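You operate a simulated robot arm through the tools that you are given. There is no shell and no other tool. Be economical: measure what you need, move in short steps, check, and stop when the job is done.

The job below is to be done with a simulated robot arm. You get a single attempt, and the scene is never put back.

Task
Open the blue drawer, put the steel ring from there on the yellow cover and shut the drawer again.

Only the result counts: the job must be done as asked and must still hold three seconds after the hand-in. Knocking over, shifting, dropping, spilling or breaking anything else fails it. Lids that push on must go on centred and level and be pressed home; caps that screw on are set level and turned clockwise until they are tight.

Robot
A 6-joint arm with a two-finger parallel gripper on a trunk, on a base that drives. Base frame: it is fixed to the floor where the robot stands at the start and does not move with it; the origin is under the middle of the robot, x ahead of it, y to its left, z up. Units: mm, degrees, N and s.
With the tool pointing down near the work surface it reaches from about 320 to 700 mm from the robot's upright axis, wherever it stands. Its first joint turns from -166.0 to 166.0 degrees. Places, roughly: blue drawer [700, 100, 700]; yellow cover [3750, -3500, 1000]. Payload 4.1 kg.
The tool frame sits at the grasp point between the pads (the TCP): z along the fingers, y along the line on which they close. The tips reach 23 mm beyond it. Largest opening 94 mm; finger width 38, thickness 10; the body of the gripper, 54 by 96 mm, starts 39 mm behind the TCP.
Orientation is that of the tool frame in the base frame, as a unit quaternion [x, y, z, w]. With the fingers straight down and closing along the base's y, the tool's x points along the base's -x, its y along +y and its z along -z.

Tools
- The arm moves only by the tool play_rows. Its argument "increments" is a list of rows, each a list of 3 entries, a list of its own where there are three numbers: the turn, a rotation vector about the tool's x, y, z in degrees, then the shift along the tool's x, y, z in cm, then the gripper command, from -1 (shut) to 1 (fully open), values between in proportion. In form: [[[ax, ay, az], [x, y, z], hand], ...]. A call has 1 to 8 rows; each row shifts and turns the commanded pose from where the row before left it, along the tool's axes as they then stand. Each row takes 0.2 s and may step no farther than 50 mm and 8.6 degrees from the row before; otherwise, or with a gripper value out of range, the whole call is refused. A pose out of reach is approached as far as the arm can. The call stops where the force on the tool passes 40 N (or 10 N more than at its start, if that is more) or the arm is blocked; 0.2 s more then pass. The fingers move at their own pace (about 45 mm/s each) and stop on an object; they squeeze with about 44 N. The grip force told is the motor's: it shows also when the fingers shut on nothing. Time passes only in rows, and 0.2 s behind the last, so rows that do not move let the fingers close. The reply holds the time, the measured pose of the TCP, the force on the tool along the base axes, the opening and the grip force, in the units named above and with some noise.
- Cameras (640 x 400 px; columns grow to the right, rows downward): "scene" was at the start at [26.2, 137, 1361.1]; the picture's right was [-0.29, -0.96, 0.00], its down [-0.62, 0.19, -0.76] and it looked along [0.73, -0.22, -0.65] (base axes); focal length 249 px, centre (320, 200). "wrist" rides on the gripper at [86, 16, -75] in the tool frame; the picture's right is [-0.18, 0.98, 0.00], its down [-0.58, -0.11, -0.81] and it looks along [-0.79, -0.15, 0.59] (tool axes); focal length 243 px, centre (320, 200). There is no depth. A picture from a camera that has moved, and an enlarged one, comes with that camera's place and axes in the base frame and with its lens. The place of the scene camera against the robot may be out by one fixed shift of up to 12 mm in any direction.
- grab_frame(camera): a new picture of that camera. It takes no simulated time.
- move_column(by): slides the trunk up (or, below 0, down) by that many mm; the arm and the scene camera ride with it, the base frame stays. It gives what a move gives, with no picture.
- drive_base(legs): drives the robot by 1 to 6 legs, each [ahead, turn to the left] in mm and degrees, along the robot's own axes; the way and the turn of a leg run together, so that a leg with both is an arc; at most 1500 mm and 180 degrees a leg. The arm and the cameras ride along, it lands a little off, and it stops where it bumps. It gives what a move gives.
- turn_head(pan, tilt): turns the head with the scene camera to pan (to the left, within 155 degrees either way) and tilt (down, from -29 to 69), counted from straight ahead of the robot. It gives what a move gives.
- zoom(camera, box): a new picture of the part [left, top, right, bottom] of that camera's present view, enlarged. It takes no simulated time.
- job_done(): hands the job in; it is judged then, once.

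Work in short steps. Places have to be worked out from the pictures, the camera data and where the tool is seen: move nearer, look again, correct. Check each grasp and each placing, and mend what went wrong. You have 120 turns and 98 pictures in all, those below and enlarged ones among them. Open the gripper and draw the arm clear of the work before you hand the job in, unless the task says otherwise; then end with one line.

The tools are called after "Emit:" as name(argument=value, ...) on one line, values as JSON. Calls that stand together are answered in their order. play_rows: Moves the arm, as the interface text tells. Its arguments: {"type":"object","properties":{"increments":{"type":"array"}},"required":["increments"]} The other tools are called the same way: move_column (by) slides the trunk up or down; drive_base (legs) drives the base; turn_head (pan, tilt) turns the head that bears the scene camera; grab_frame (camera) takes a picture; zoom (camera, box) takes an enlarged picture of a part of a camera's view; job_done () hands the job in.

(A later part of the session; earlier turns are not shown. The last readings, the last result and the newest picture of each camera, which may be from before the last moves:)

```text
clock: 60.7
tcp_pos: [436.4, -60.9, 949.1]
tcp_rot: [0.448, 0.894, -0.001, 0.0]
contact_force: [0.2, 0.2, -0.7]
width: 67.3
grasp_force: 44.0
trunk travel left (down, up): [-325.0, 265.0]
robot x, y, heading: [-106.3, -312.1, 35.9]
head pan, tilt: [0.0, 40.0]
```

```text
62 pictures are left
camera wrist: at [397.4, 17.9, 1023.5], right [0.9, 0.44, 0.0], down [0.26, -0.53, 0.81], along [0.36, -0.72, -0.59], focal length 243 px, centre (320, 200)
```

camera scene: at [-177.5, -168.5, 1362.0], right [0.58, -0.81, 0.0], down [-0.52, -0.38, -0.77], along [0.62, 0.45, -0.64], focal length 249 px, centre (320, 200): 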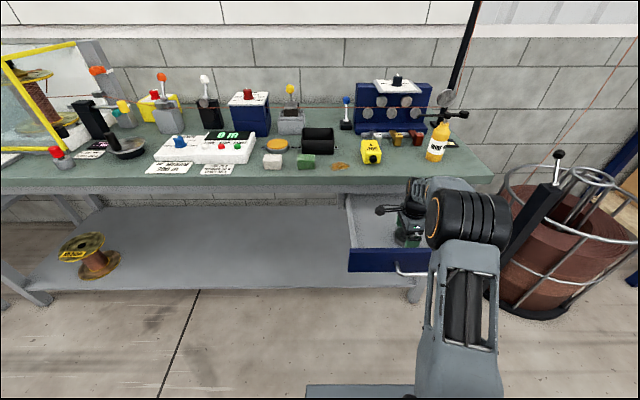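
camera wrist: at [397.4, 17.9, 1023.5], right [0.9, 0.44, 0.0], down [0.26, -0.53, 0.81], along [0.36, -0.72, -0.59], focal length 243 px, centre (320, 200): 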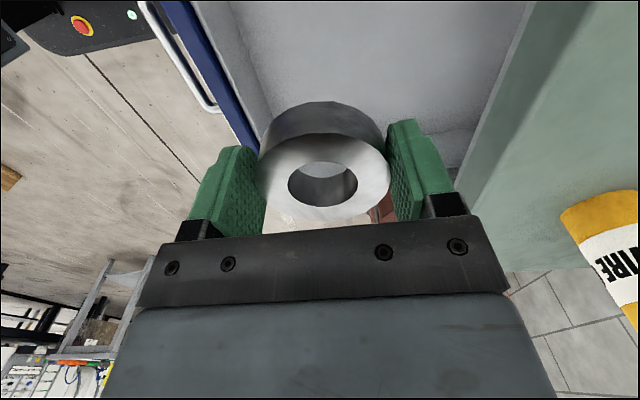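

Ring held and level. I back away 350 mm, turn right toward the shelving and look ahead.

Emit:
drive_base(legs=[[-350, 0], [0, -90]])

Emit:
turn_head(pan=20, tilt=15)

Emit:
grab_frame(camera="scene")

```text
clock: 66.8
tcp_pos: [-140.5, -1062.1, 948.6]
tcp_rot: [0.95, 0.313, 0.0, -0.001]
contact_force: [-1.0, -0.2, -1.2]
width: 67.4
grasp_force: 44.3
trunk travel left (down, up): [-325.0, 265.0]
robot x, y, heading: [-390.8, -519.1, -54.6]
head pan, tilt: [0.0, 40.0]
```

```text
clock: 67.7
tcp_pos: [-140.4, -1062.3, 949.4]
tcp_rot: [0.95, 0.313, 0.0, 0.0]
contact_force: [-0.5, 0.2, -0.8]
width: 67.3
grasp_force: 44.2
trunk travel left (down, up): [-325.0, 265.0]
robot x, y, heading: [-388.7, -519.5, -54.2]
head pan, tilt: [20.0, 15.0]
```

```text
61 pictures are left
camera scene: at [-207.3, -431.3, 1401.5], right [-0.57, -0.82, 0.0], down [-0.21, 0.15, -0.97], along [0.8, -0.55, -0.26], focal length 249 px, centre (320, 200)
```

scene: 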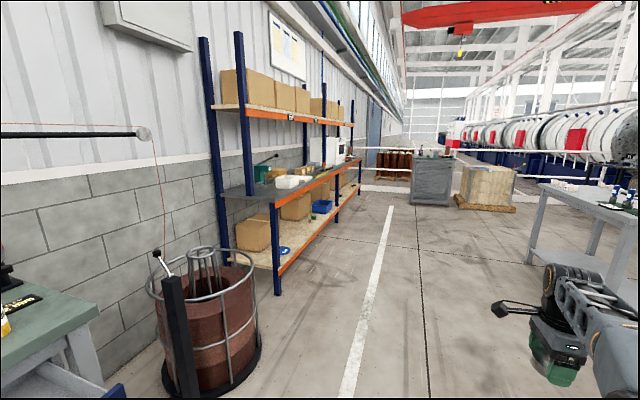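

The target direction projects to about pixel (333,155), on the shelf by the white box. I zoom there.

Emit:
zoom(camera="scene", box=[220, 120, 380, 220])

```text
4.00 times, centred on (300, 170) of scene
camera zoom: at [-207.3, -431.3, 1401.5], right [-0.57, -0.82, 0.0], down [-0.21, 0.15, -0.97], along [0.8, -0.55, -0.26], focal length 996 px, centre (400, 320)
```

zoom: 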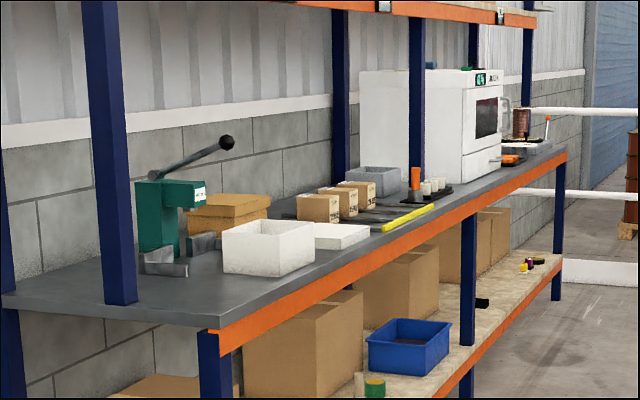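

The cover isn't visible yet. I drive along the aisle parallel to the shelf, 3.6 m, then look left.

Emit:
drive_base(legs=[[1500, 0], [1500, 0], [700, 0]])

Emit:
turn_head(pan=50, tilt=20)

Emit:
grab_frame(camera="scene")

```text
clock: 85.8
tcp_pos: [2066.7, -4078.6, 949.7]
tcp_rot: [0.948, 0.318, 0.0, 0.001]
contact_force: [0.6, 0.6, -1.8]
width: 67.1
grasp_force: 43.4
trunk travel left (down, up): [-325.0, 265.0]
robot x, y, heading: [1815.9, -3535.8, -53.7]
head pan, tilt: [20.0, 15.0]
```

```text
clock: 86.7
tcp_pos: [2066.7, -4078.1, 949.4]
tcp_rot: [0.948, 0.318, 0.0, 0.0]
contact_force: [0.5, 0.0, -1.2]
width: 67.4
grasp_force: 44.3
trunk travel left (down, up): [-325.0, 265.0]
robot x, y, heading: [1811.4, -3541.5, -54.0]
head pan, tilt: [50.0, 20.0]
```

```text
59 pictures are left
camera scene: at [2008.8, -3402.7, 1393.5], right [-0.07, -1.0, 0.0], down [-0.34, 0.02, -0.94], along [0.94, -0.06, -0.34], focal length 249 px, centre (320, 200)
```

scene: 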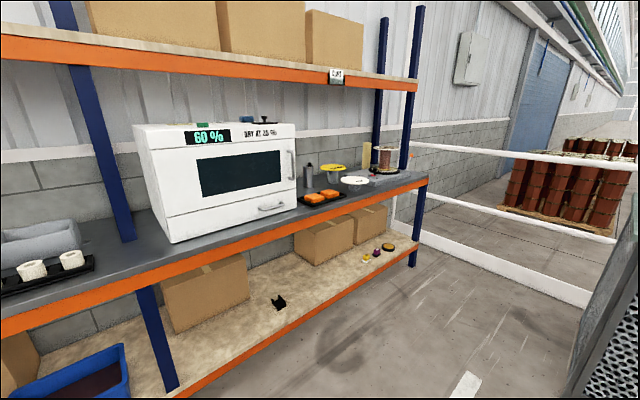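

A yellow disc is visible to the right of the oven. I zoom on it.

Emit:
zoom(camera="scene", box=[280, 130, 440, 230])

```text
4.00 times, centred on (360, 180) of scene
camera zoom: at [2008.8, -3402.7, 1393.5], right [-0.07, -1.0, 0.0], down [-0.34, 0.02, -0.94], along [0.94, -0.06, -0.34], focal length 996 px, centre (160, 280)
```

zoom: 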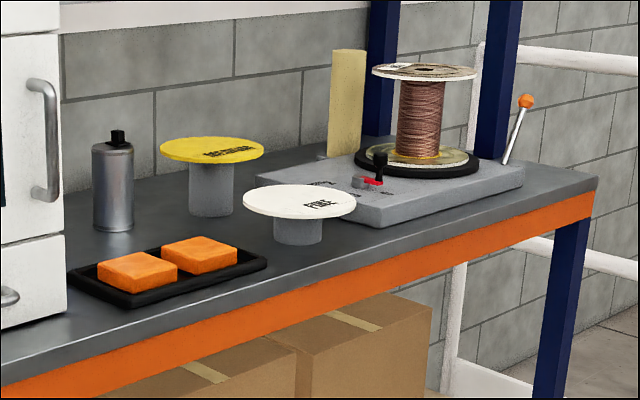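

The yellow cover is a wide disc on a pillar; I judge its top at ≈(3750,-3605,1005), with the counter at z≈890 and its front edge at n≈586. I raise the trunk and drive diagonally to face it, avoiding the cabinet.

Emit:
move_column(by=170)

Emit:
drive_base(legs=[[0, 31.2], [1150, 0], [0, 58.8]])

Emit:
turn_head(pan=-10, tilt=35)

Emit:
grab_frame(camera="scene")

```text
clock: 88.7
tcp_pos: [2067.7, -4079.1, 1119.7]
tcp_rot: [0.948, 0.318, 0.0, 0.0]
contact_force: [-0.2, -0.7, -0.4]
width: 67.2
grasp_force: 44.1
trunk travel left (down, up): [-495.0, 95.0]
robot x, y, heading: [1811.2, -3536.9, -54.0]
head pan, tilt: [50.0, 20.0]
```

```text
clock: 98.7
tcp_pos: [3414.8, -3716.0, 1119.3]
tcp_rot: [0.439, 0.899, -0.001, 0.0]
contact_force: [-0.5, 0.3, -1.6]
width: 67.1
grasp_force: 43.7
trunk travel left (down, up): [-495.0, 95.0]
robot x, y, heading: [2880.2, -3979.9, 37.1]
head pan, tilt: [50.0, 20.0]
```

```text
clock: 100.0
tcp_pos: [3414.4, -3715.9, 1119.1]
tcp_rot: [0.438, 0.899, 0.0, 0.0]
contact_force: [-0.4, 1.0, -1.3]
width: 67.5
grasp_force: 43.9
trunk travel left (down, up): [-495.0, 95.0]
robot x, y, heading: [2880.5, -3982.4, 36.9]
head pan, tilt: [-10.0, 35.0]
```

```text
57 pictures are left
camera scene: at [2813.9, -3847.9, 1539.6], right [0.45, -0.89, 0.0], down [-0.51, -0.26, -0.82], along [0.73, 0.37, -0.57], focal length 249 px, centre (320, 200)
```

scene: 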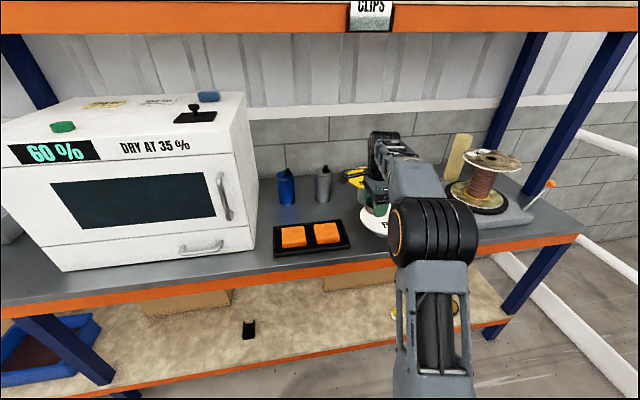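

The hand hides the cover from the head; I check the wrist camera and zoom the scene around the disc.

Emit:
grab_frame(camera="wrist")

Emit:
zoom(camera="scene", box=[300, 110, 460, 260])

```text
56 pictures are left
camera wrist: at [3374.4, -3638.2, 1193.1], right [0.89, 0.46, 0.0], down [0.27, -0.53, 0.81], along [0.37, -0.72, -0.59], focal length 243 px, centre (320, 200)
```

wrist: 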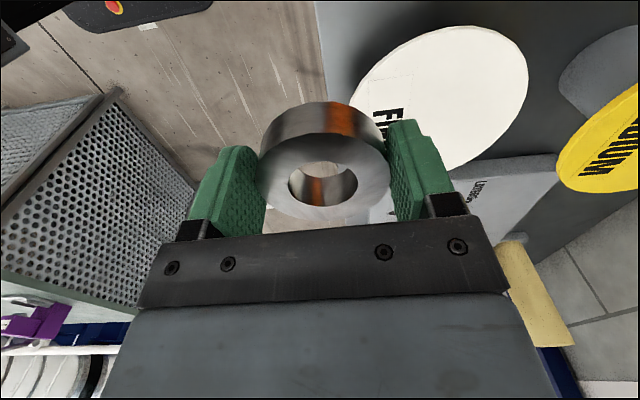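

```text
2.67 times, centred on (380, 185) of scene
camera zoom: at [2813.9, -3847.9, 1539.6], right [0.45, -0.89, 0.0], down [-0.51, -0.26, -0.82], along [0.73, 0.37, -0.57], focal length 664 px, centre (160, 240)
```

zoom: 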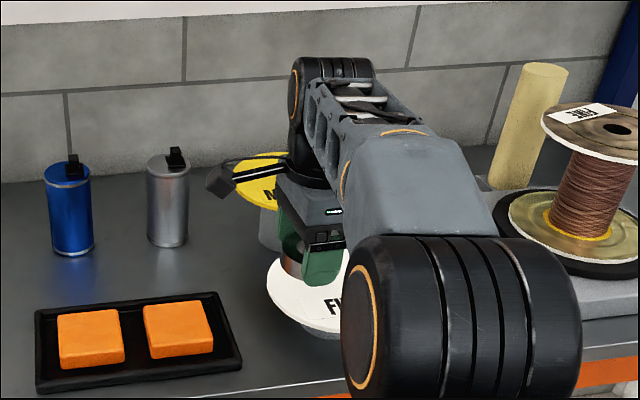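

The MEDIUM (yellow) disc is ≈290 mm ahead and ~118 mm right of the TCP. I drive 170 mm forward (high above everything) and look again.

Emit:
drive_base(legs=[[170, 0]])

Emit:
play_rows(increments=[[[0, 0, 0], [-3, 0, 0], -1], [[0, 0, 0], [-3, 0, 0], -1], [[0, 0, 0], [0, 0, 0], -1]])

Emit:
grab_frame(camera="wrist")

Emit:
grab_frame(camera="scene")

```text
clock: 101.4
tcp_pos: [3550.3, -3613.6, 1117.2]
tcp_rot: [0.438, 0.899, 0.0, 0.0]
contact_force: [0.1, -0.6, -1.1]
width: 67.2
grasp_force: 44.3
trunk travel left (down, up): [-495.0, 95.0]
robot x, y, heading: [3010.0, -3876.3, 36.9]
head pan, tilt: [-10.0, 35.0]
```

```text
clock: 102.2
tcp_pos: [3586.6, -3660.8, 1119.3]
tcp_rot: [0.438, 0.899, 0.0, 0.001]
contact_force: [-0.9, 0.3, -0.5]
width: 67.3
grasp_force: 44.5
trunk travel left (down, up): [-495.0, 95.0]
robot x, y, heading: [3016.9, -3880.0, 36.9]
head pan, tilt: [-10.0, 35.0]
```

```text
54 pictures are left
camera wrist: at [3546.0, -3583.4, 1192.6], right [0.89, 0.46, 0.0], down [0.27, -0.52, 0.81], along [0.37, -0.72, -0.59], focal length 243 px, centre (320, 200)
```

wrist: 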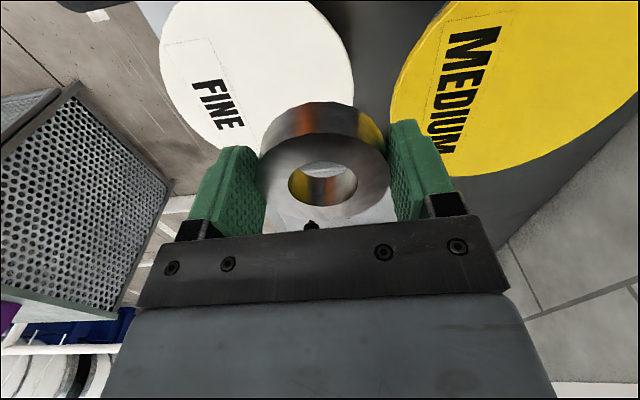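

```text
53 pictures are left
camera scene: at [2949.1, -3746.2, 1539.6], right [0.45, -0.89, 0.0], down [-0.51, -0.26, -0.82], along [0.73, 0.37, -0.57], focal length 249 px, centre (320, 200)
```

scene: 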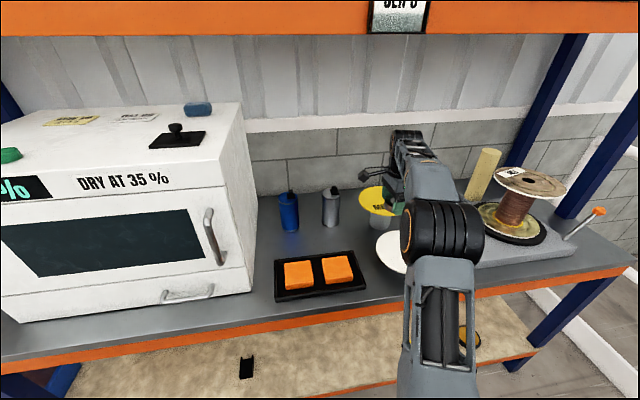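

The yellow disc centre is ≈146 mm ahead and 50 mm right of the TCP — too far with my lateral offset. I reposition the base 200 mm to the right with a back-pivot-forward manoeuvre.

Emit:
drive_base(legs=[[-230, 0], [0, -45], [283, 0], [0, 44]])

Emit:
grab_frame(camera="scene")

Emit:
turn_head(pan=-10, tilt=65)

Emit:
grab_frame(camera="scene")

```text
clock: 109.7
tcp_pos: [3689.1, -3860.2, 1118.8]
tcp_rot: [0.451, 0.892, 0.0, 0.0]
contact_force: [-0.1, -0.4, -1.2]
width: 67.3
grasp_force: 43.9
trunk travel left (down, up): [-495.0, 95.0]
robot x, y, heading: [3110.5, -4065.0, 35.4]
head pan, tilt: [-10.0, 35.0]
```

```text
52 pictures are left
camera scene: at [3051.4, -3927.2, 1539.6], right [0.43, -0.9, 0.0], down [-0.52, -0.25, -0.82], along [0.74, 0.35, -0.57], focal length 249 px, centre (320, 200)
```

scene: 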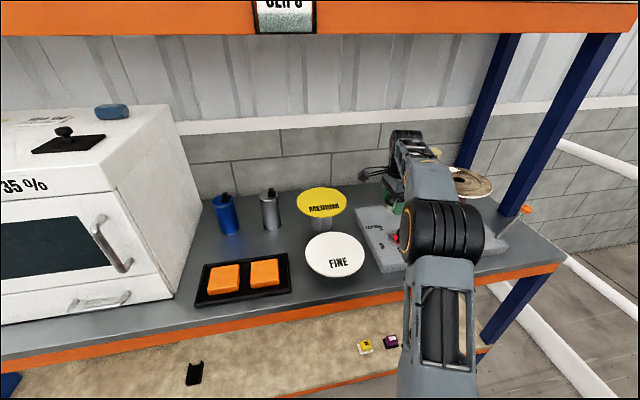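

```text
clock: 110.6
tcp_pos: [3691.2, -3859.4, 1118.4]
tcp_rot: [0.451, 0.893, 0.0, 0.001]
contact_force: [0.5, 0.0, -2.1]
width: 67.2
grasp_force: 44.0
trunk travel left (down, up): [-495.0, 95.0]
robot x, y, heading: [3110.0, -4062.1, 35.2]
head pan, tilt: [-10.0, 65.0]
```

```text
51 pictures are left
camera scene: at [3026.9, -3939.2, 1499.8], right [0.43, -0.9, 0.0], down [-0.82, -0.39, -0.42], along [0.38, 0.18, -0.91], focal length 249 px, centre (320, 200)
```

scene: 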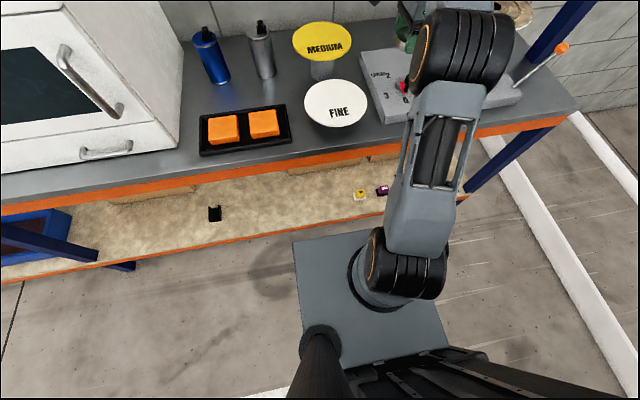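

Both discs are now in plain view; yellow disc centre ≈(3746,-3608,998). From the axis it is ~782 mm ahead, 4 mm left, so I drive 70 mm nearer and bring the hand left.

Emit:
drive_base(legs=[[70, 0]])

Emit:
play_rows(increments=[[[0, 0, 0], [3.4, 0, 0], -1], [[0, 0, 0], [3.4, 0, 0], -1], [[0, 0, 0], [3.4, 0, 0], -1], [[0, 0, 0], [3.4, 0.8, 0], -1], [[0, 0, 0], [3.4, 0.8, 0], -1], [[0, 0, 0], [0, 0, 0], -1]])

Emit:
grab_frame(camera="scene")

Emit:
grab_frame(camera="wrist")

```text
clock: 111.6
tcp_pos: [3746.2, -3818.8, 1117.4]
tcp_rot: [0.45, 0.893, 0.0, 0.0]
contact_force: [-0.1, -0.5, 0.3]
width: 67.3
grasp_force: 44.2
trunk travel left (down, up): [-495.0, 95.0]
robot x, y, heading: [3168.5, -4023.8, 35.7]
head pan, tilt: [-10.0, 65.0]
```

```text
clock: 113.0
tcp_pos: [3658.5, -3672.3, 1120.6]
tcp_rot: [0.45, 0.893, 0.0, 0.0]
contact_force: [-1.3, -0.2, 0.1]
width: 67.2
grasp_force: 44.2
trunk travel left (down, up): [-495.0, 95.0]
robot x, y, heading: [3173.4, -4025.7, 35.2]
head pan, tilt: [-10.0, 65.0]
```

```text
50 pictures are left
camera scene: at [3083.2, -3898.8, 1499.7], right [0.43, -0.9, 0.0], down [-0.82, -0.39, -0.42], along [0.38, 0.18, -0.91], focal length 249 px, centre (320, 200)
```

scene: 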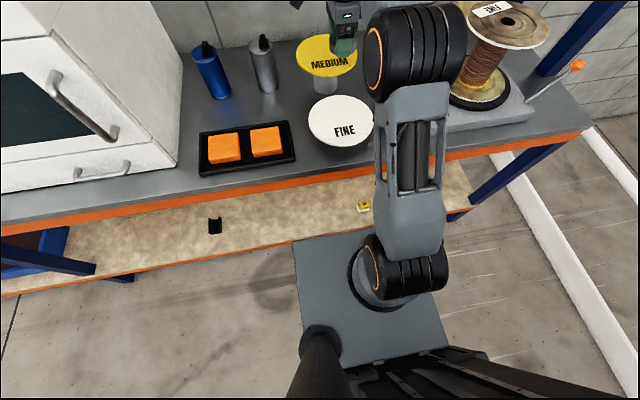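

```text
49 pictures are left
camera wrist: at [3620.1, -3593.1, 1193.7], right [0.9, 0.44, 0.0], down [0.26, -0.53, 0.81], along [0.35, -0.73, -0.59], focal length 243 px, centre (320, 200)
```

wrist: 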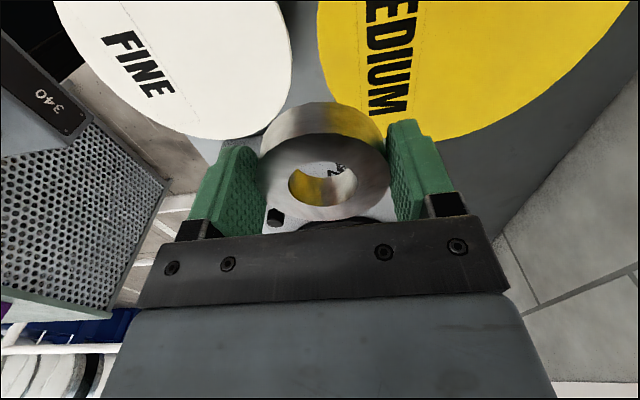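

The disc centre is ≈106 mm ahead and 5 mm left of the TCP, matching the previous estimate. I try reaching it with the arm first (high above).

Emit:
play_rows(increments=[[[0, 0, 0], [0.5, 2.5, 0], -1], [[0, 0, 0], [0, 2.7, 0], -1], [[0, 0, 0], [0, 2.7, 0], -1], [[0, 0, 0], [0, 2.7, 0], -1], [[0, 0, 0], [0, 0, 0], -1]])

Emit:
grab_frame(camera="wrist")

Emit:
turn_head(pan=-10, tilt=40)

Emit:
grab_frame(camera="scene")

```text
clock: 114.2
tcp_pos: [3710.6, -3627.0, 1118.1]
tcp_rot: [0.45, 0.893, 0.0, 0.0]
contact_force: [0.6, 0.5, -1.4]
width: 67.1
grasp_force: 44.2
out of reach, approached as far as the arm can: row 3, 4
trunk travel left (down, up): [-495.0, 95.0]
robot x, y, heading: [3167.1, -4022.4, 35.3]
head pan, tilt: [-10.0, 65.0]
```

```text
48 pictures are left
camera wrist: at [3672.8, -3547.5, 1192.7], right [0.9, 0.44, 0.0], down [0.26, -0.53, 0.81], along [0.35, -0.73, -0.59], focal length 243 px, centre (320, 200)
```

wrist: 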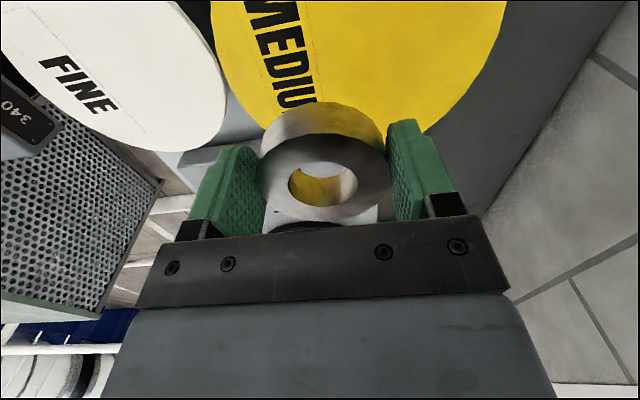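

```text
clock: 115.1
tcp_pos: [3710.3, -3626.1, 1118.1]
tcp_rot: [0.45, 0.893, 0.0, -0.001]
contact_force: [-0.3, -0.1, -1.5]
width: 67.1
grasp_force: 43.5
trunk travel left (down, up): [-495.0, 95.0]
robot x, y, heading: [3168.6, -4020.3, 35.6]
head pan, tilt: [-10.0, 40.0]
```

```text
47 pictures are left
camera scene: at [3105.2, -3888.5, 1532.0], right [0.43, -0.9, 0.0], down [-0.58, -0.28, -0.77], along [0.69, 0.33, -0.64], focal length 249 px, centre (320, 200)
```

scene: 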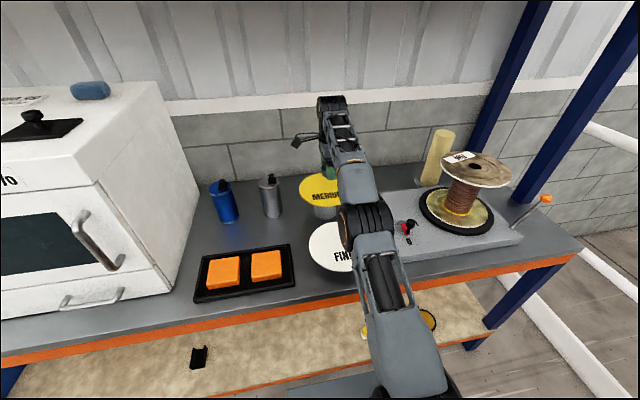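

The arm tops out ~37 mm short, so I creep the base forward 40 mm.

Emit:
drive_base(legs=[[40, 0]])

Emit:
grab_frame(camera="wrist")

```text
clock: 116.0
tcp_pos: [3743.6, -3602.2, 1117.7]
tcp_rot: [0.451, 0.892, 0.001, 0.001]
contact_force: [0.1, 0.1, -0.3]
width: 67.0
grasp_force: 44.4
trunk travel left (down, up): [-495.0, 95.0]
robot x, y, heading: [3199.2, -3995.7, 35.6]
head pan, tilt: [-10.0, 40.0]
```

```text
46 pictures are left
camera wrist: at [3706.3, -3524.1, 1191.8], right [0.9, 0.44, 0.0], down [0.26, -0.53, 0.81], along [0.35, -0.73, -0.59], focal length 243 px, centre (320, 200)
```

wrist: 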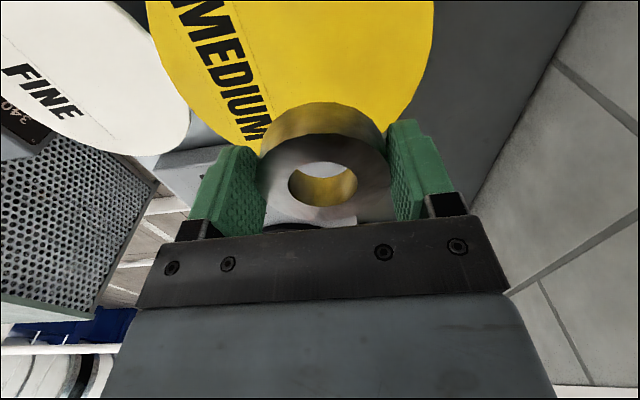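

Over the disc, with offsets within ~15 mm. I lower by the trunk 55 mm (ring bottom then ≈1037) and re-measure.

Emit:
move_column(by=-55)

Emit:
grab_frame(camera="wrist")

Emit:
zoom(camera="scene", box=[260, 100, 420, 200])

```text
clock: 117.0
tcp_pos: [3744.2, -3603.1, 1062.9]
tcp_rot: [0.451, 0.893, 0.0, 0.0]
contact_force: [0.1, 0.5, -1.0]
width: 67.1
grasp_force: 43.8
trunk travel left (down, up): [-440.0, 150.0]
robot x, y, heading: [3203.8, -3998.5, 35.4]
head pan, tilt: [-10.0, 40.0]
```

```text
45 pictures are left
camera wrist: at [3705.9, -3524.4, 1137.2], right [0.9, 0.44, 0.0], down [0.26, -0.53, 0.81], along [0.35, -0.73, -0.59], focal length 243 px, centre (320, 200)
```

wrist: 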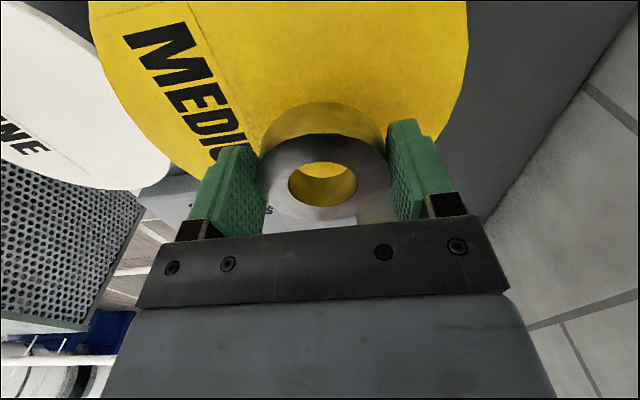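

```text
4.00 times, centred on (340, 150) of scene
camera zoom: at [3137.7, -3865.4, 1477.0], right [0.43, -0.9, 0.0], down [-0.58, -0.28, -0.77], along [0.69, 0.33, -0.64], focal length 996 px, centre (240, 400)
```

zoom: 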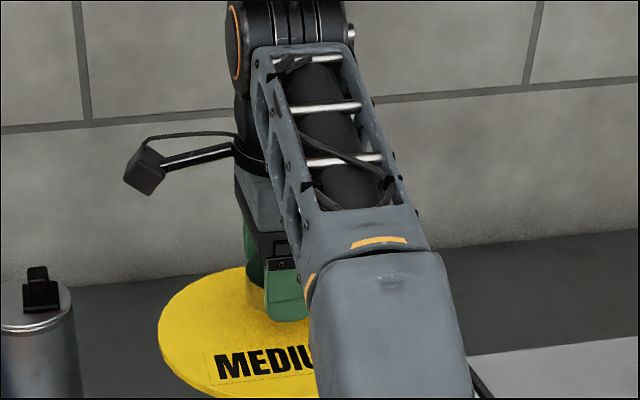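

The fit at closer range puts the disc centre 18 mm nearer the robot and its top at z≈1005–1010. I correct by −18 mm and descend 18 mm.

Emit:
play_rows(increments=[[[0, 0, 0], [0, -0.9, 0], -1], [[0, 0, 0], [0, -0.9, 0], -1], [[0, 0, 0], [0, 0, 0.9], -1], [[0, 0, 0], [0, 0, 0.9], -1], [[0, 0, 0], [0, 0, 0], -1]])

Emit:
grab_frame(camera="wrist")

Emit:
zoom(camera="scene", box=[260, 110, 420, 210])

```text
clock: 118.2
tcp_pos: [3744.9, -3602.0, 1049.0]
tcp_rot: [0.451, 0.893, 0.0, 0.0]
contact_force: [-0.6, 0.1, -1.1]
width: 67.3
grasp_force: 44.1
out of reach, approached as far as the arm can: row 1, 2, 3
trunk travel left (down, up): [-440.0, 150.0]
robot x, y, heading: [3202.2, -3999.4, 35.3]
head pan, tilt: [-10.0, 40.0]
```

```text
43 pictures are left
camera wrist: at [3707.9, -3523.6, 1123.4], right [0.9, 0.44, 0.0], down [0.26, -0.53, 0.81], along [0.35, -0.73, -0.59], focal length 243 px, centre (320, 200)
```

wrist: 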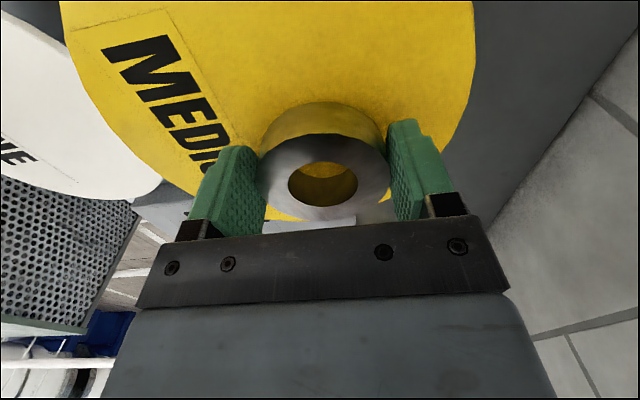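

```text
4.00 times, centred on (340, 160) of scene
camera zoom: at [3137.8, -3865.3, 1477.0], right [0.43, -0.9, 0.0], down [-0.58, -0.28, -0.77], along [0.69, 0.33, -0.64], focal length 996 px, centre (240, 360)
```

zoom: 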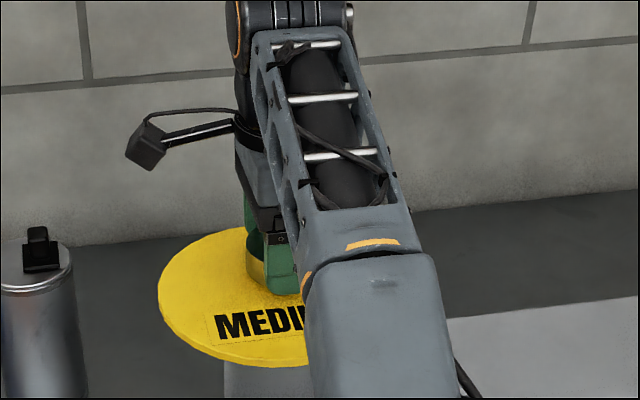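

The arm was at its reach limit, so the −18 mm didn't take effect. I repeat the correction at this height.

Emit:
play_rows(increments=[[[0, 0, 0], [0, -0.6, 0], -1], [[0, 0, 0], [0, -0.6, 0], -1], [[0, 0, 0], [0, -0.6, 0], -1], [[0, 0, 0], [0, 0, 0], -1]])

Emit:
grab_frame(camera="wrist")

```text
clock: 119.2
tcp_pos: [3745.3, -3601.6, 1050.3]
tcp_rot: [0.451, 0.892, -0.001, -0.001]
contact_force: [-0.2, -0.4, -1.5]
width: 67.5
grasp_force: 43.8
out of reach, approached as far as the arm can: row 1, 2, 3
trunk travel left (down, up): [-440.0, 150.0]
robot x, y, heading: [3201.3, -3999.7, 35.4]
head pan, tilt: [-10.0, 40.0]
```

```text
41 pictures are left
camera wrist: at [3707.9, -3523.7, 1123.5], right [0.9, 0.44, 0.0], down [0.26, -0.53, 0.81], along [0.35, -0.73, -0.59], focal length 243 px, centre (320, 200)
```

wrist: 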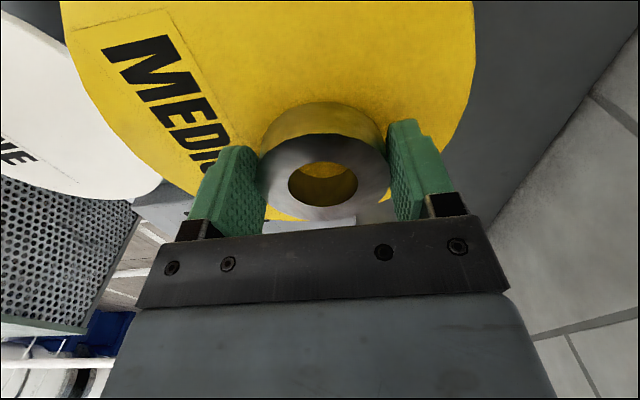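

Still held by the residual command ahead; the command should now be back at the real pose, so I apply the −18 mm again.

Emit:
play_rows(increments=[[[0, 0, 0], [0, -0.6, 0], -1], [[0, 0, 0], [0, -0.6, 0], -1], [[0, 0, 0], [0, -0.6, 0], -1], [[0, 0, 0], [0, 0, 0], -1]])

Emit:
grab_frame(camera="wrist")

```text
clock: 120.2
tcp_pos: [3745.5, -3603.1, 1048.8]
tcp_rot: [0.451, 0.893, -0.001, 0.0]
contact_force: [0.2, -0.6, -1.3]
width: 67.4
grasp_force: 43.9
out of reach, approached as far as the arm can: row 1, 2, 3
trunk travel left (down, up): [-440.0, 150.0]
robot x, y, heading: [3200.3, -3995.3, 35.7]
head pan, tilt: [-10.0, 40.0]
```

```text
40 pictures are left
camera wrist: at [3707.9, -3523.7, 1123.5], right [0.9, 0.44, 0.0], down [0.26, -0.53, 0.81], along [0.35, -0.73, -0.59], focal length 243 px, centre (320, 200)
```

wrist: 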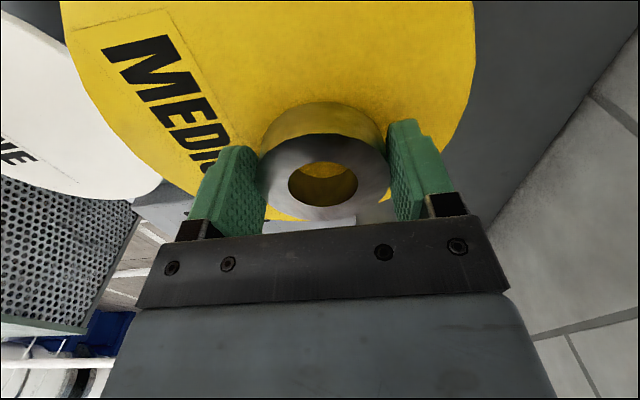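

The arm seems stuck at its straight-arm limit. I don't need it: I shift the base back 18 mm and lower with the trunk in small steps.

Emit:
drive_base(legs=[[-19, 0]])

Emit:
grab_frame(camera="wrist")

```text
clock: 121.0
tcp_pos: [3729.4, -3614.2, 1050.2]
tcp_rot: [0.45, 0.893, -0.001, -0.001]
contact_force: [-0.4, -0.5, -1.6]
width: 67.2
grasp_force: 43.8
trunk travel left (down, up): [-440.0, 150.0]
robot x, y, heading: [3186.0, -4007.9, 35.2]
head pan, tilt: [-10.0, 40.0]
```

```text
39 pictures are left
camera wrist: at [3692.2, -3535.0, 1123.7], right [0.9, 0.44, 0.0], down [0.26, -0.53, 0.81], along [0.35, -0.73, -0.59], focal length 243 px, centre (320, 200)
```

wrist: 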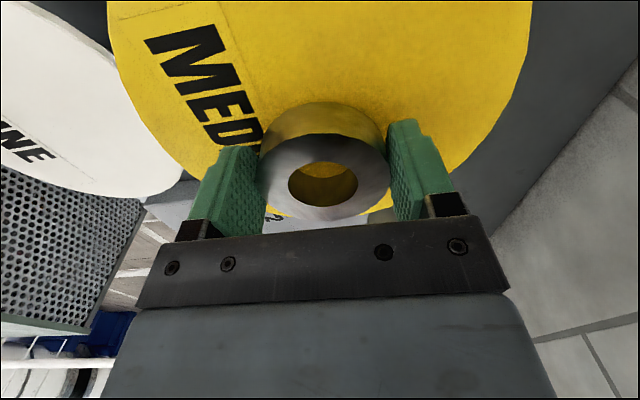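

Now centred (offset ≈0–1 mm), disc top ≈1007 and ring bottom ≈1024. I lower 12 mm by trunk, then in small steps.

Emit:
move_column(by=-12)

Emit:
move_column(by=-2)

```text
clock: 121.5
tcp_pos: [3728.7, -3613.5, 1041.4]
tcp_rot: [0.451, 0.893, 0.004, 0.003]
contact_force: [8.9, 5.8, 32.4]
width: 67.8
grasp_force: 44.1
trunk travel left (down, up): [-428.0, 162.0]
robot x, y, heading: [3187.5, -4010.0, 35.8]
head pan, tilt: [-10.0, 40.0]
```

```text
clock: 122.0
tcp_pos: [3729.4, -3614.7, 1041.4]
tcp_rot: [0.45, 0.893, 0.005, 0.004]
contact_force: [-1.7, -1.4, 8.8]
width: 67.3
grasp_force: 44.2
trunk travel left (down, up): [-426.0, 164.0]
robot x, y, heading: [3185.4, -4010.4, 35.4]
head pan, tilt: [-10.0, 40.0]
stopped: the force on the tool passed its limit (the readings are from after the stop); the commanded pose is now the measured one
```

Contact was already made at TCP z≈1041 (disc top ≈1015), 9 N now. I look before releasing.

Emit:
grab_frame(camera="wrist")

Emit:
zoom(camera="scene", box=[260, 130, 400, 220])

```text
38 pictures are left
camera wrist: at [3690.6, -3536.0, 1115.8], right [0.9, 0.44, 0.01], down [0.25, -0.54, 0.81], along [0.36, -0.72, -0.59], focal length 243 px, centre (320, 200)
```

wrist: 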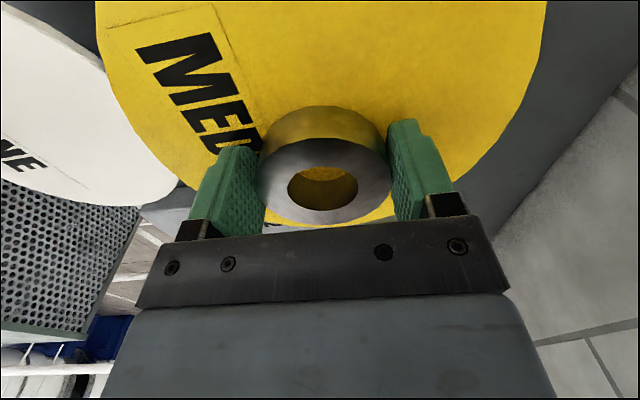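

```text
4.44 times, centred on (330, 175) of scene
camera zoom: at [3121.1, -3877.2, 1462.5], right [0.43, -0.9, 0.0], down [-0.58, -0.28, -0.77], along [0.69, 0.33, -0.64], focal length 1107 px, centre (276, 311)
```

zoom: 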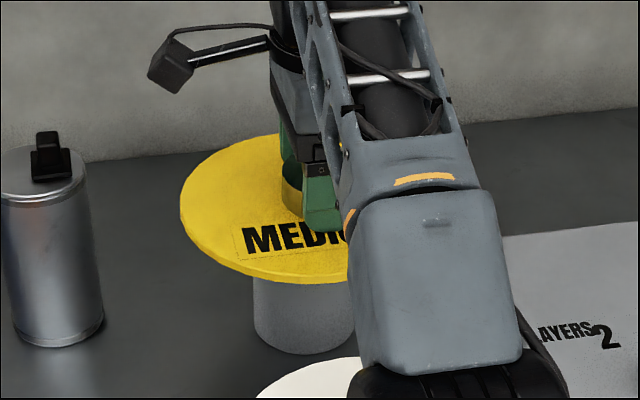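

The ring rests on the disc. I open the fingers gently.

Emit:
play_rows(increments=[[[0, 0, 0], [0, 0, 0], 0.5], [[0, 0, 0], [0, 0, 0], 0.6], [[0, 0, 0], [0, 0, 0], 0.75], [[0, 0, 0], [0, 0, 0], 0.95], [[0, 0, 0], [0, 0, 0], 1]])

Emit:
grab_frame(camera="wrist")

```text
clock: 123.2
tcp_pos: [3730.5, -3614.8, 1041.3]
tcp_rot: [0.451, 0.892, 0.006, 0.003]
contact_force: [8.1, 5.1, 23.5]
width: 89.0
grasp_force: 0.0
trunk travel left (down, up): [-426.0, 164.0]
robot x, y, heading: [3186.8, -4008.5, 35.2]
head pan, tilt: [-10.0, 40.0]
```

```text
36 pictures are left
camera wrist: at [3691.2, -3535.7, 1115.7], right [0.9, 0.44, 0.01], down [0.25, -0.54, 0.81], along [0.36, -0.72, -0.59], focal length 243 px, centre (320, 200)
```

wrist: 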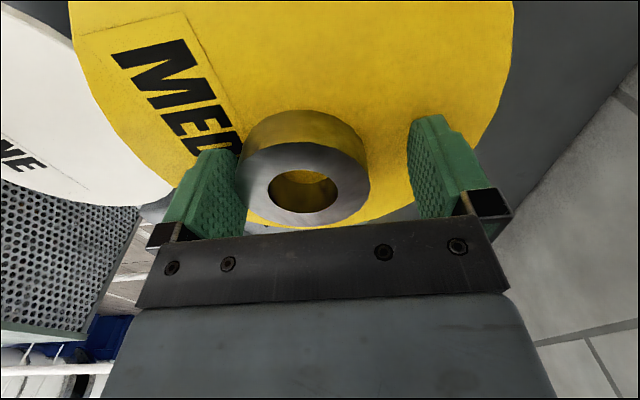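

A fingertip is pressing on the disc (23 N) and the picture suggests a slight drag. I raise the trunk right away to unload.

Emit:
move_column(by=6)

Emit:
grab_frame(camera="wrist")

Emit:
zoom(camera="scene", box=[260, 130, 400, 220])

```text
clock: 123.8
tcp_pos: [3731.1, -3612.6, 1043.1]
tcp_rot: [0.451, 0.892, 0.002, 0.001]
contact_force: [0.3, 0.7, 0.7]
width: 93.8
grasp_force: 0.0
trunk travel left (down, up): [-432.0, 158.0]
robot x, y, heading: [3183.5, -4013.0, 35.2]
head pan, tilt: [-10.0, 40.0]
```

```text
35 pictures are left
camera wrist: at [3691.9, -3535.2, 1118.1], right [0.9, 0.44, 0.0], down [0.25, -0.53, 0.81], along [0.35, -0.72, -0.59], focal length 243 px, centre (320, 200)
```

wrist: 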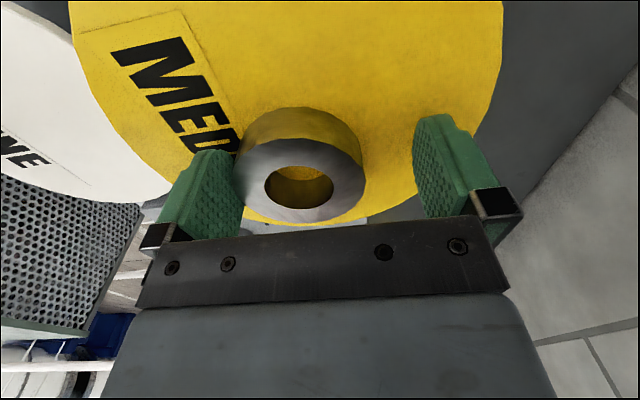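

```text
4.44 times, centred on (330, 175) of scene
camera zoom: at [3122.0, -3876.5, 1468.9], right [0.43, -0.9, 0.0], down [-0.58, -0.28, -0.77], along [0.69, 0.33, -0.64], focal length 1107 px, centre (276, 311)
```

zoom: 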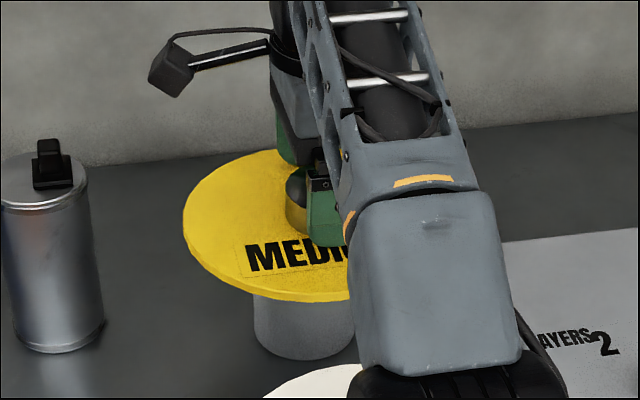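

The ring is free on the disc. I raise the trunk and back away to inspect whether the disc itself moved on its pillar.

Emit:
move_column(by=70)

Emit:
drive_base(legs=[[-300, 0]])

Emit:
grab_frame(camera="scene")

```text
clock: 124.9
tcp_pos: [3731.4, -3613.4, 1114.9]
tcp_rot: [0.451, 0.893, 0.004, 0.003]
contact_force: [-0.5, -0.6, -0.4]
width: 94.0
grasp_force: 0.0
trunk travel left (down, up): [-502.0, 88.0]
robot x, y, heading: [3185.2, -4010.5, 35.5]
head pan, tilt: [-10.0, 40.0]
```

```text
clock: 126.9
tcp_pos: [3491.4, -3784.9, 1116.2]
tcp_rot: [0.451, 0.893, 0.003, 0.002]
contact_force: [0.2, 0.1, -0.5]
width: 93.8
grasp_force: 0.0
trunk travel left (down, up): [-502.0, 88.0]
robot x, y, heading: [2945.7, -4180.7, 35.1]
head pan, tilt: [-10.0, 40.0]
```

```text
33 pictures are left
camera scene: at [2882.7, -4046.7, 1539.1], right [0.43, -0.9, 0.0], down [-0.58, -0.28, -0.77], along [0.69, 0.33, -0.64], focal length 249 px, centre (320, 200)
```

scene: 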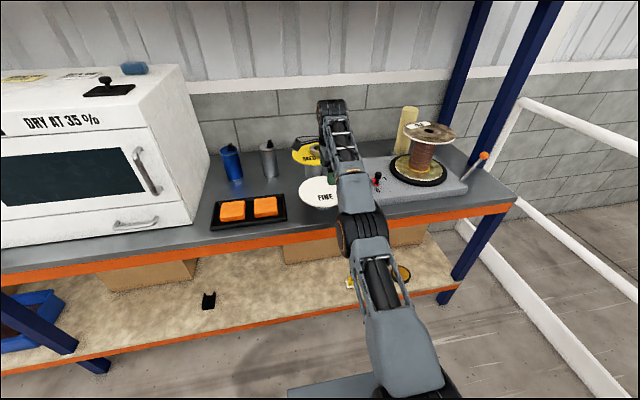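

The arm still hides part of it; I move the hand right and back to clear the view.

Emit:
play_rows(increments=[[[0, 0, 0], [-3.5, -2, 0], 1], [[0, 0, 0], [-3.5, -2, 0], 1], [[0, 0, 0], [-3.5, -2, 0], 1], [[0, 0, 0], [-3.5, -2, 0], 1], [[0, 0, 0], [-3.5, -2, 0], 1], [[0, 0, 0], [0, 0, 0], 1]])

Emit:
zoom(camera="scene", box=[240, 115, 400, 215])

```text
clock: 128.3
tcp_pos: [3514.3, -3823.1, 1122.9]
tcp_rot: [0.451, 0.892, 0.003, 0.001]
contact_force: [0.0, -0.3, 0.0]
width: 94.1
grasp_force: 0.0
out of reach, approached as far as the arm can: row 1, 2, 3, 4, 5
trunk travel left (down, up): [-502.0, 88.0]
robot x, y, heading: [2945.0, -4180.9, 35.1]
head pan, tilt: [-10.0, 40.0]
```

```text
4.00 times, centred on (320, 165) of scene
camera zoom: at [2883.1, -4046.6, 1539.1], right [0.43, -0.9, 0.0], down [-0.58, -0.28, -0.77], along [0.69, 0.33, -0.64], focal length 996 px, centre (320, 340)
```

zoom: 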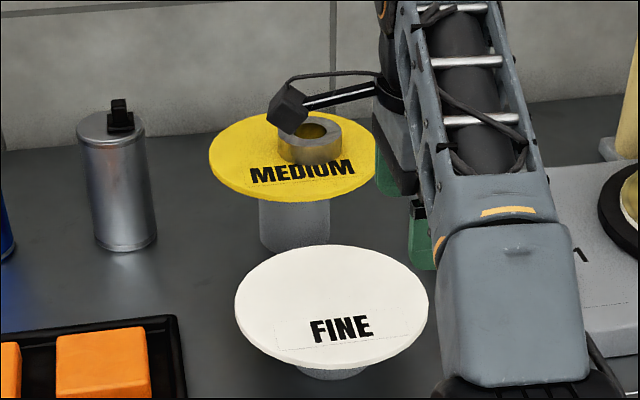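

The ring lies on the yellow disc, but the disc itself was dragged ~12 mm toward me on its pillar during the opening. I'll nudge it back. First I unstick the arm: move up and back.

Emit:
play_rows(increments=[[[0, 0, 0], [0, -3, -1], 1], [[0, 0, 0], [0, -3, -1], 1], [[0, 0, 0], [0, -3, 0], 1], [[0, 0, 0], [0, -3, 0], -1], [[0, 0, 0], [0, 0, 0], -1], [[0, 0, 0], [0, 0, 0], -1]])

```text
clock: 129.7
tcp_pos: [3514.4, -3822.7, 1122.2]
tcp_rot: [0.451, 0.893, 0.003, 0.001]
contact_force: [-0.6, 0.4, -0.4]
width: 22.9
grasp_force: 0.0
out of reach, approached as far as the arm can: row 1, 2, 3, 4
trunk travel left (down, up): [-502.0, 88.0]
robot x, y, heading: [2950.5, -4180.3, 35.4]
head pan, tilt: [-10.0, 40.0]
```

The arm refuses to retract in this posture, perhaps a wrist limit from the 90° hand turn. I turn the hand back some and see.

Emit:
play_rows(increments=[[[0, 0, -8], [0, 0, 0], -1], [[0, 0, -8], [0, 0, 0], -1], [[0, 0, -8], [0, 0, 0], -1], [[0, 0, -8], [0, 0, 0], -1], [[0, 0, 0], [0, 0, 0], -1]])

```text
clock: 130.9
tcp_pos: [3514.3, -3822.7, 1123.7]
tcp_rot: [0.186, 0.982, 0.003, 0.002]
contact_force: [-0.5, 0.2, -0.4]
width: 0.0
grasp_force: 42.4
trunk travel left (down, up): [-502.0, 88.0]
robot x, y, heading: [2943.6, -4178.5, 35.6]
head pan, tilt: [-10.0, 40.0]
```

Rotation works. I turn it the rest back to the original orientation and then retract along tool +x.

Emit:
play_rows(increments=[[[0, 0, -8.4], [0, 0, 0], -1], [[0, 0, -8.4], [0, 0, 0], -1], [[0, 0, -8.4], [0, 0, 0], -1], [[0, 0, -8.4], [0, 0, 0], -1], [[0, 0, -8.4], [0, 0, 0], -1], [[0, 0, -8.4], [0, 0, 0], -1], [[0, 0, -8], [0, 0, 0], -1]])

Emit:
play_rows(increments=[[[0, 0, 0], [2.5, 0, 0], -1], [[0, 0, 0], [2.5, 0, 0], -1], [[0, 0, 0], [2.5, 0, 0], -1], [[0, 0, 0], [0, 0, 0], -1]])

```text
clock: 132.5
tcp_pos: [3514.4, -3823.6, 1122.6]
tcp_rot: [-0.317, 0.949, 0.002, 0.004]
contact_force: [0.6, 0.1, -0.3]
width: 0.0
grasp_force: 42.4
trunk travel left (down, up): [-502.0, 88.0]
robot x, y, heading: [2947.9, -4178.3, 35.4]
head pan, tilt: [-10.0, 40.0]
```

```text
clock: 133.5
tcp_pos: [3514.4, -3824.1, 1123.2]
tcp_rot: [-0.316, 0.949, 0.001, 0.003]
contact_force: [0.6, 0.3, -0.8]
width: 0.0
grasp_force: 42.7
out of reach, approached as far as the arm can: row 1, 2, 3
trunk travel left (down, up): [-502.0, 88.0]
robot x, y, heading: [2939.7, -4179.3, 35.1]
head pan, tilt: [-10.0, 40.0]
```

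The elbow looks locked straight (singular). Moving straight down goes inside the reach sphere, which worked before; I back the base 200 mm clear of the shelf and lower the hand.

Emit:
drive_base(legs=[[-200, 0]])

Emit:
play_rows(increments=[[[0, 0, 0], [0, 0, 3], -1], [[0, 0, 0], [0, 0, 3], -1], [[0, 0, 0], [0, 0, 3], -1], [[0, 0, 0], [2, 0, 2], -1], [[0, 0, 0], [2, 0, 2], -1], [[0, 0, 0], [2, 0, 0], -1], [[0, 0, 0], [2, 0, 0], -1]])

```text
clock: 135.1
tcp_pos: [3348.9, -3939.8, 1123.5]
tcp_rot: [-0.316, 0.949, 0.0, 0.005]
contact_force: [0.6, -0.2, -0.2]
width: 0.0
grasp_force: 42.0
trunk travel left (down, up): [-502.0, 88.0]
robot x, y, heading: [2780.6, -4292.3, 35.8]
head pan, tilt: [-10.0, 40.0]
```

```text
clock: 136.7
tcp_pos: [3375.5, -3928.8, 1020.7]
tcp_rot: [-0.316, 0.949, 0.001, 0.003]
contact_force: [-0.1, 0.4, -0.4]
width: 0.2
grasp_force: 42.5
out of reach, approached as far as the arm can: row 1, 2, 3, 4, 5, 6, 7
trunk travel left (down, up): [-502.0, 88.0]
robot x, y, heading: [2781.5, -4291.7, 35.6]
head pan, tilt: [-10.0, 40.0]
```

It slides along the boundary only. I try tilting the hand, to force the elbow to bend.

Emit:
play_rows(increments=[[[0, -8, 0], [0, 0, 0], -1], [[0, -8, 0], [0, 0, 0], -1], [[0, -8, 0], [0, 0, 0], -1], [[0, -8, 0], [0, 0, 0], -1], [[0, 0, 0], [0, 0, 0], -1]])

Emit:
grab_frame(camera="scene")

```text
clock: 137.9
tcp_pos: [3457.9, -3879.7, 1040.4]
tcp_rot: [-0.304, 0.911, 0.089, 0.265]
contact_force: [-0.1, -0.4, 0.1]
width: 0.1
grasp_force: 42.6
out of reach, approached as far as the arm can: row 1, 2, 3, 4
trunk travel left (down, up): [-502.0, 88.0]
robot x, y, heading: [2781.6, -4298.8, 35.5]
head pan, tilt: [-10.0, 40.0]
```

```text
31 pictures are left
camera scene: at [2717.8, -4164.0, 1539.1], right [0.43, -0.9, 0.0], down [-0.58, -0.28, -0.77], along [0.69, 0.33, -0.64], focal length 249 px, centre (320, 200)
```

scene: 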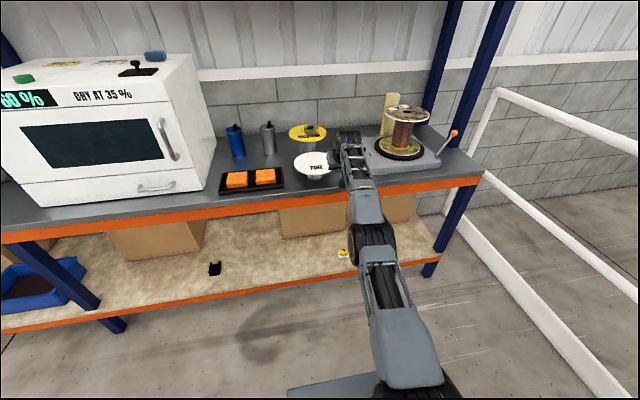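

The arm is still straight. I try a strong upward-and-inward move (which should let elbow and shoulder share the motion).

Emit:
play_rows(increments=[[[0, 0, 0], [-1.3, 0, -4.4], -1], [[0, 0, 0], [-1.3, 0, -4.4], -1], [[0, 0, 0], [-0.5, 0, -4.8], -1], [[0, 0, 0], [0, 0, -4.9], -1], [[0, 0, 0], [0, 0, -4.9], -1], [[0, 0, 0], [0, 0, -4.9], -1]])

```text
clock: 139.3
tcp_pos: [3365.4, -3948.0, 1303.9]
tcp_rot: [-0.304, 0.911, 0.089, 0.265]
contact_force: [0.0, 0.0, 0.2]
width: 0.0
grasp_force: 43.1
out of reach, approached as far as the arm can: row 1, 4, 5
trunk travel left (down, up): [-502.0, 88.0]
robot x, y, heading: [2782.6, -4298.1, 35.3]
head pan, tilt: [-10.0, 40.0]
```

Some rows were in reach now. I pull the hand back toward the robot.

Emit:
play_rows(increments=[[[0, 0, 0], [3.0, 0, -3.0], -1], [[0, 0, 0], [3.0, 0, -3.0], -1], [[0, 0, 0], [3.4, 0, -2.1], -1], [[0, 0, 0], [3.4, 0, -2.1], -1]])

```text
clock: 140.3
tcp_pos: [3253.6, -4035.7, 1341.2]
tcp_rot: [-0.304, 0.91, 0.088, 0.267]
contact_force: [0.7, 0.5, -0.4]
width: 0.0
grasp_force: 42.0
out of reach, approached as far as the arm can: row 1, 2
trunk travel left (down, up): [-502.0, 88.0]
robot x, y, heading: [2780.5, -4293.2, 35.5]
head pan, tilt: [-10.0, 40.0]
```

The elbow is bent again. I now level the hand and come down.

Emit:
play_rows(increments=[[[0, 8, 0], [0, 0, 0], -1], [[0, 8, 0], [0, 0, 0], -1], [[0, 8, 0], [0, 0, 0], -1], [[0, 8, 0], [0, 0, 0], -1], [[0, 0, 0], [0, 0, 4], -1], [[0, 0, 0], [0, 0, 4], -1], [[0, 0, 0], [0, 0, 4], -1], [[0, 0, 0], [0, 0, 4], -1]])

Emit:
grab_frame(camera="scene")

```text
clock: 142.1
tcp_pos: [3247.7, -4040.7, 1171.8]
tcp_rot: [-0.317, 0.949, 0.0, 0.005]
contact_force: [0.3, -0.4, 0.4]
width: 0.0
grasp_force: 42.5
out of reach, approached as far as the arm can: row 4
trunk travel left (down, up): [-502.0, 88.0]
robot x, y, heading: [2778.9, -4293.6, 35.5]
head pan, tilt: [-10.0, 40.0]
```

```text
30 pictures are left
camera scene: at [2717.9, -4164.0, 1539.1], right [0.43, -0.9, 0.0], down [-0.58, -0.28, -0.77], along [0.69, 0.33, -0.64], focal length 249 px, centre (320, 200)
```

scene: 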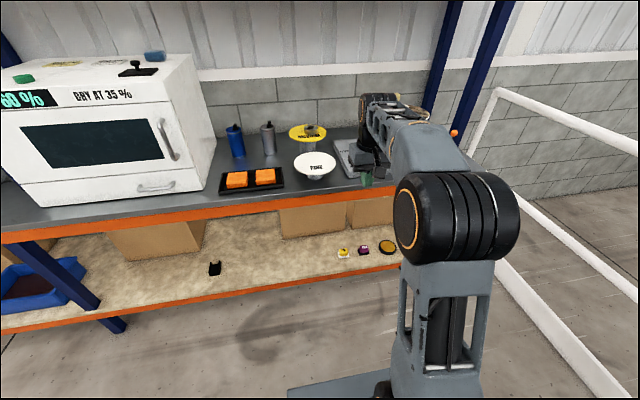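

The arm is healthy. Now a clean look at the disc and ring.

Emit:
zoom(camera="scene", box=[265, 105, 361, 165])

```text
6.67 times, centred on (313, 135) of scene
camera zoom: at [2717.9, -4164.0, 1539.1], right [0.43, -0.9, 0.0], down [-0.58, -0.28, -0.77], along [0.69, 0.33, -0.64], focal length 1660 px, centre (367, 633)
```

zoom: 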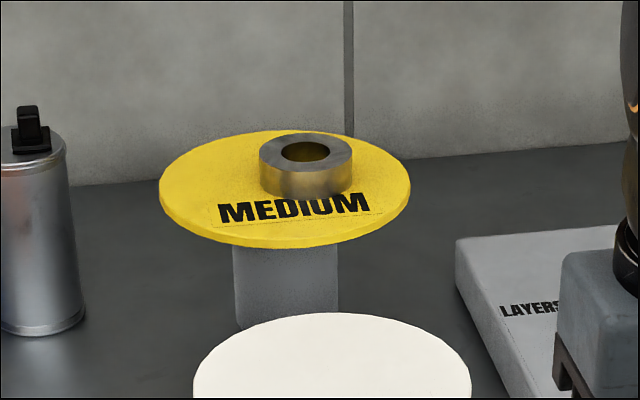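

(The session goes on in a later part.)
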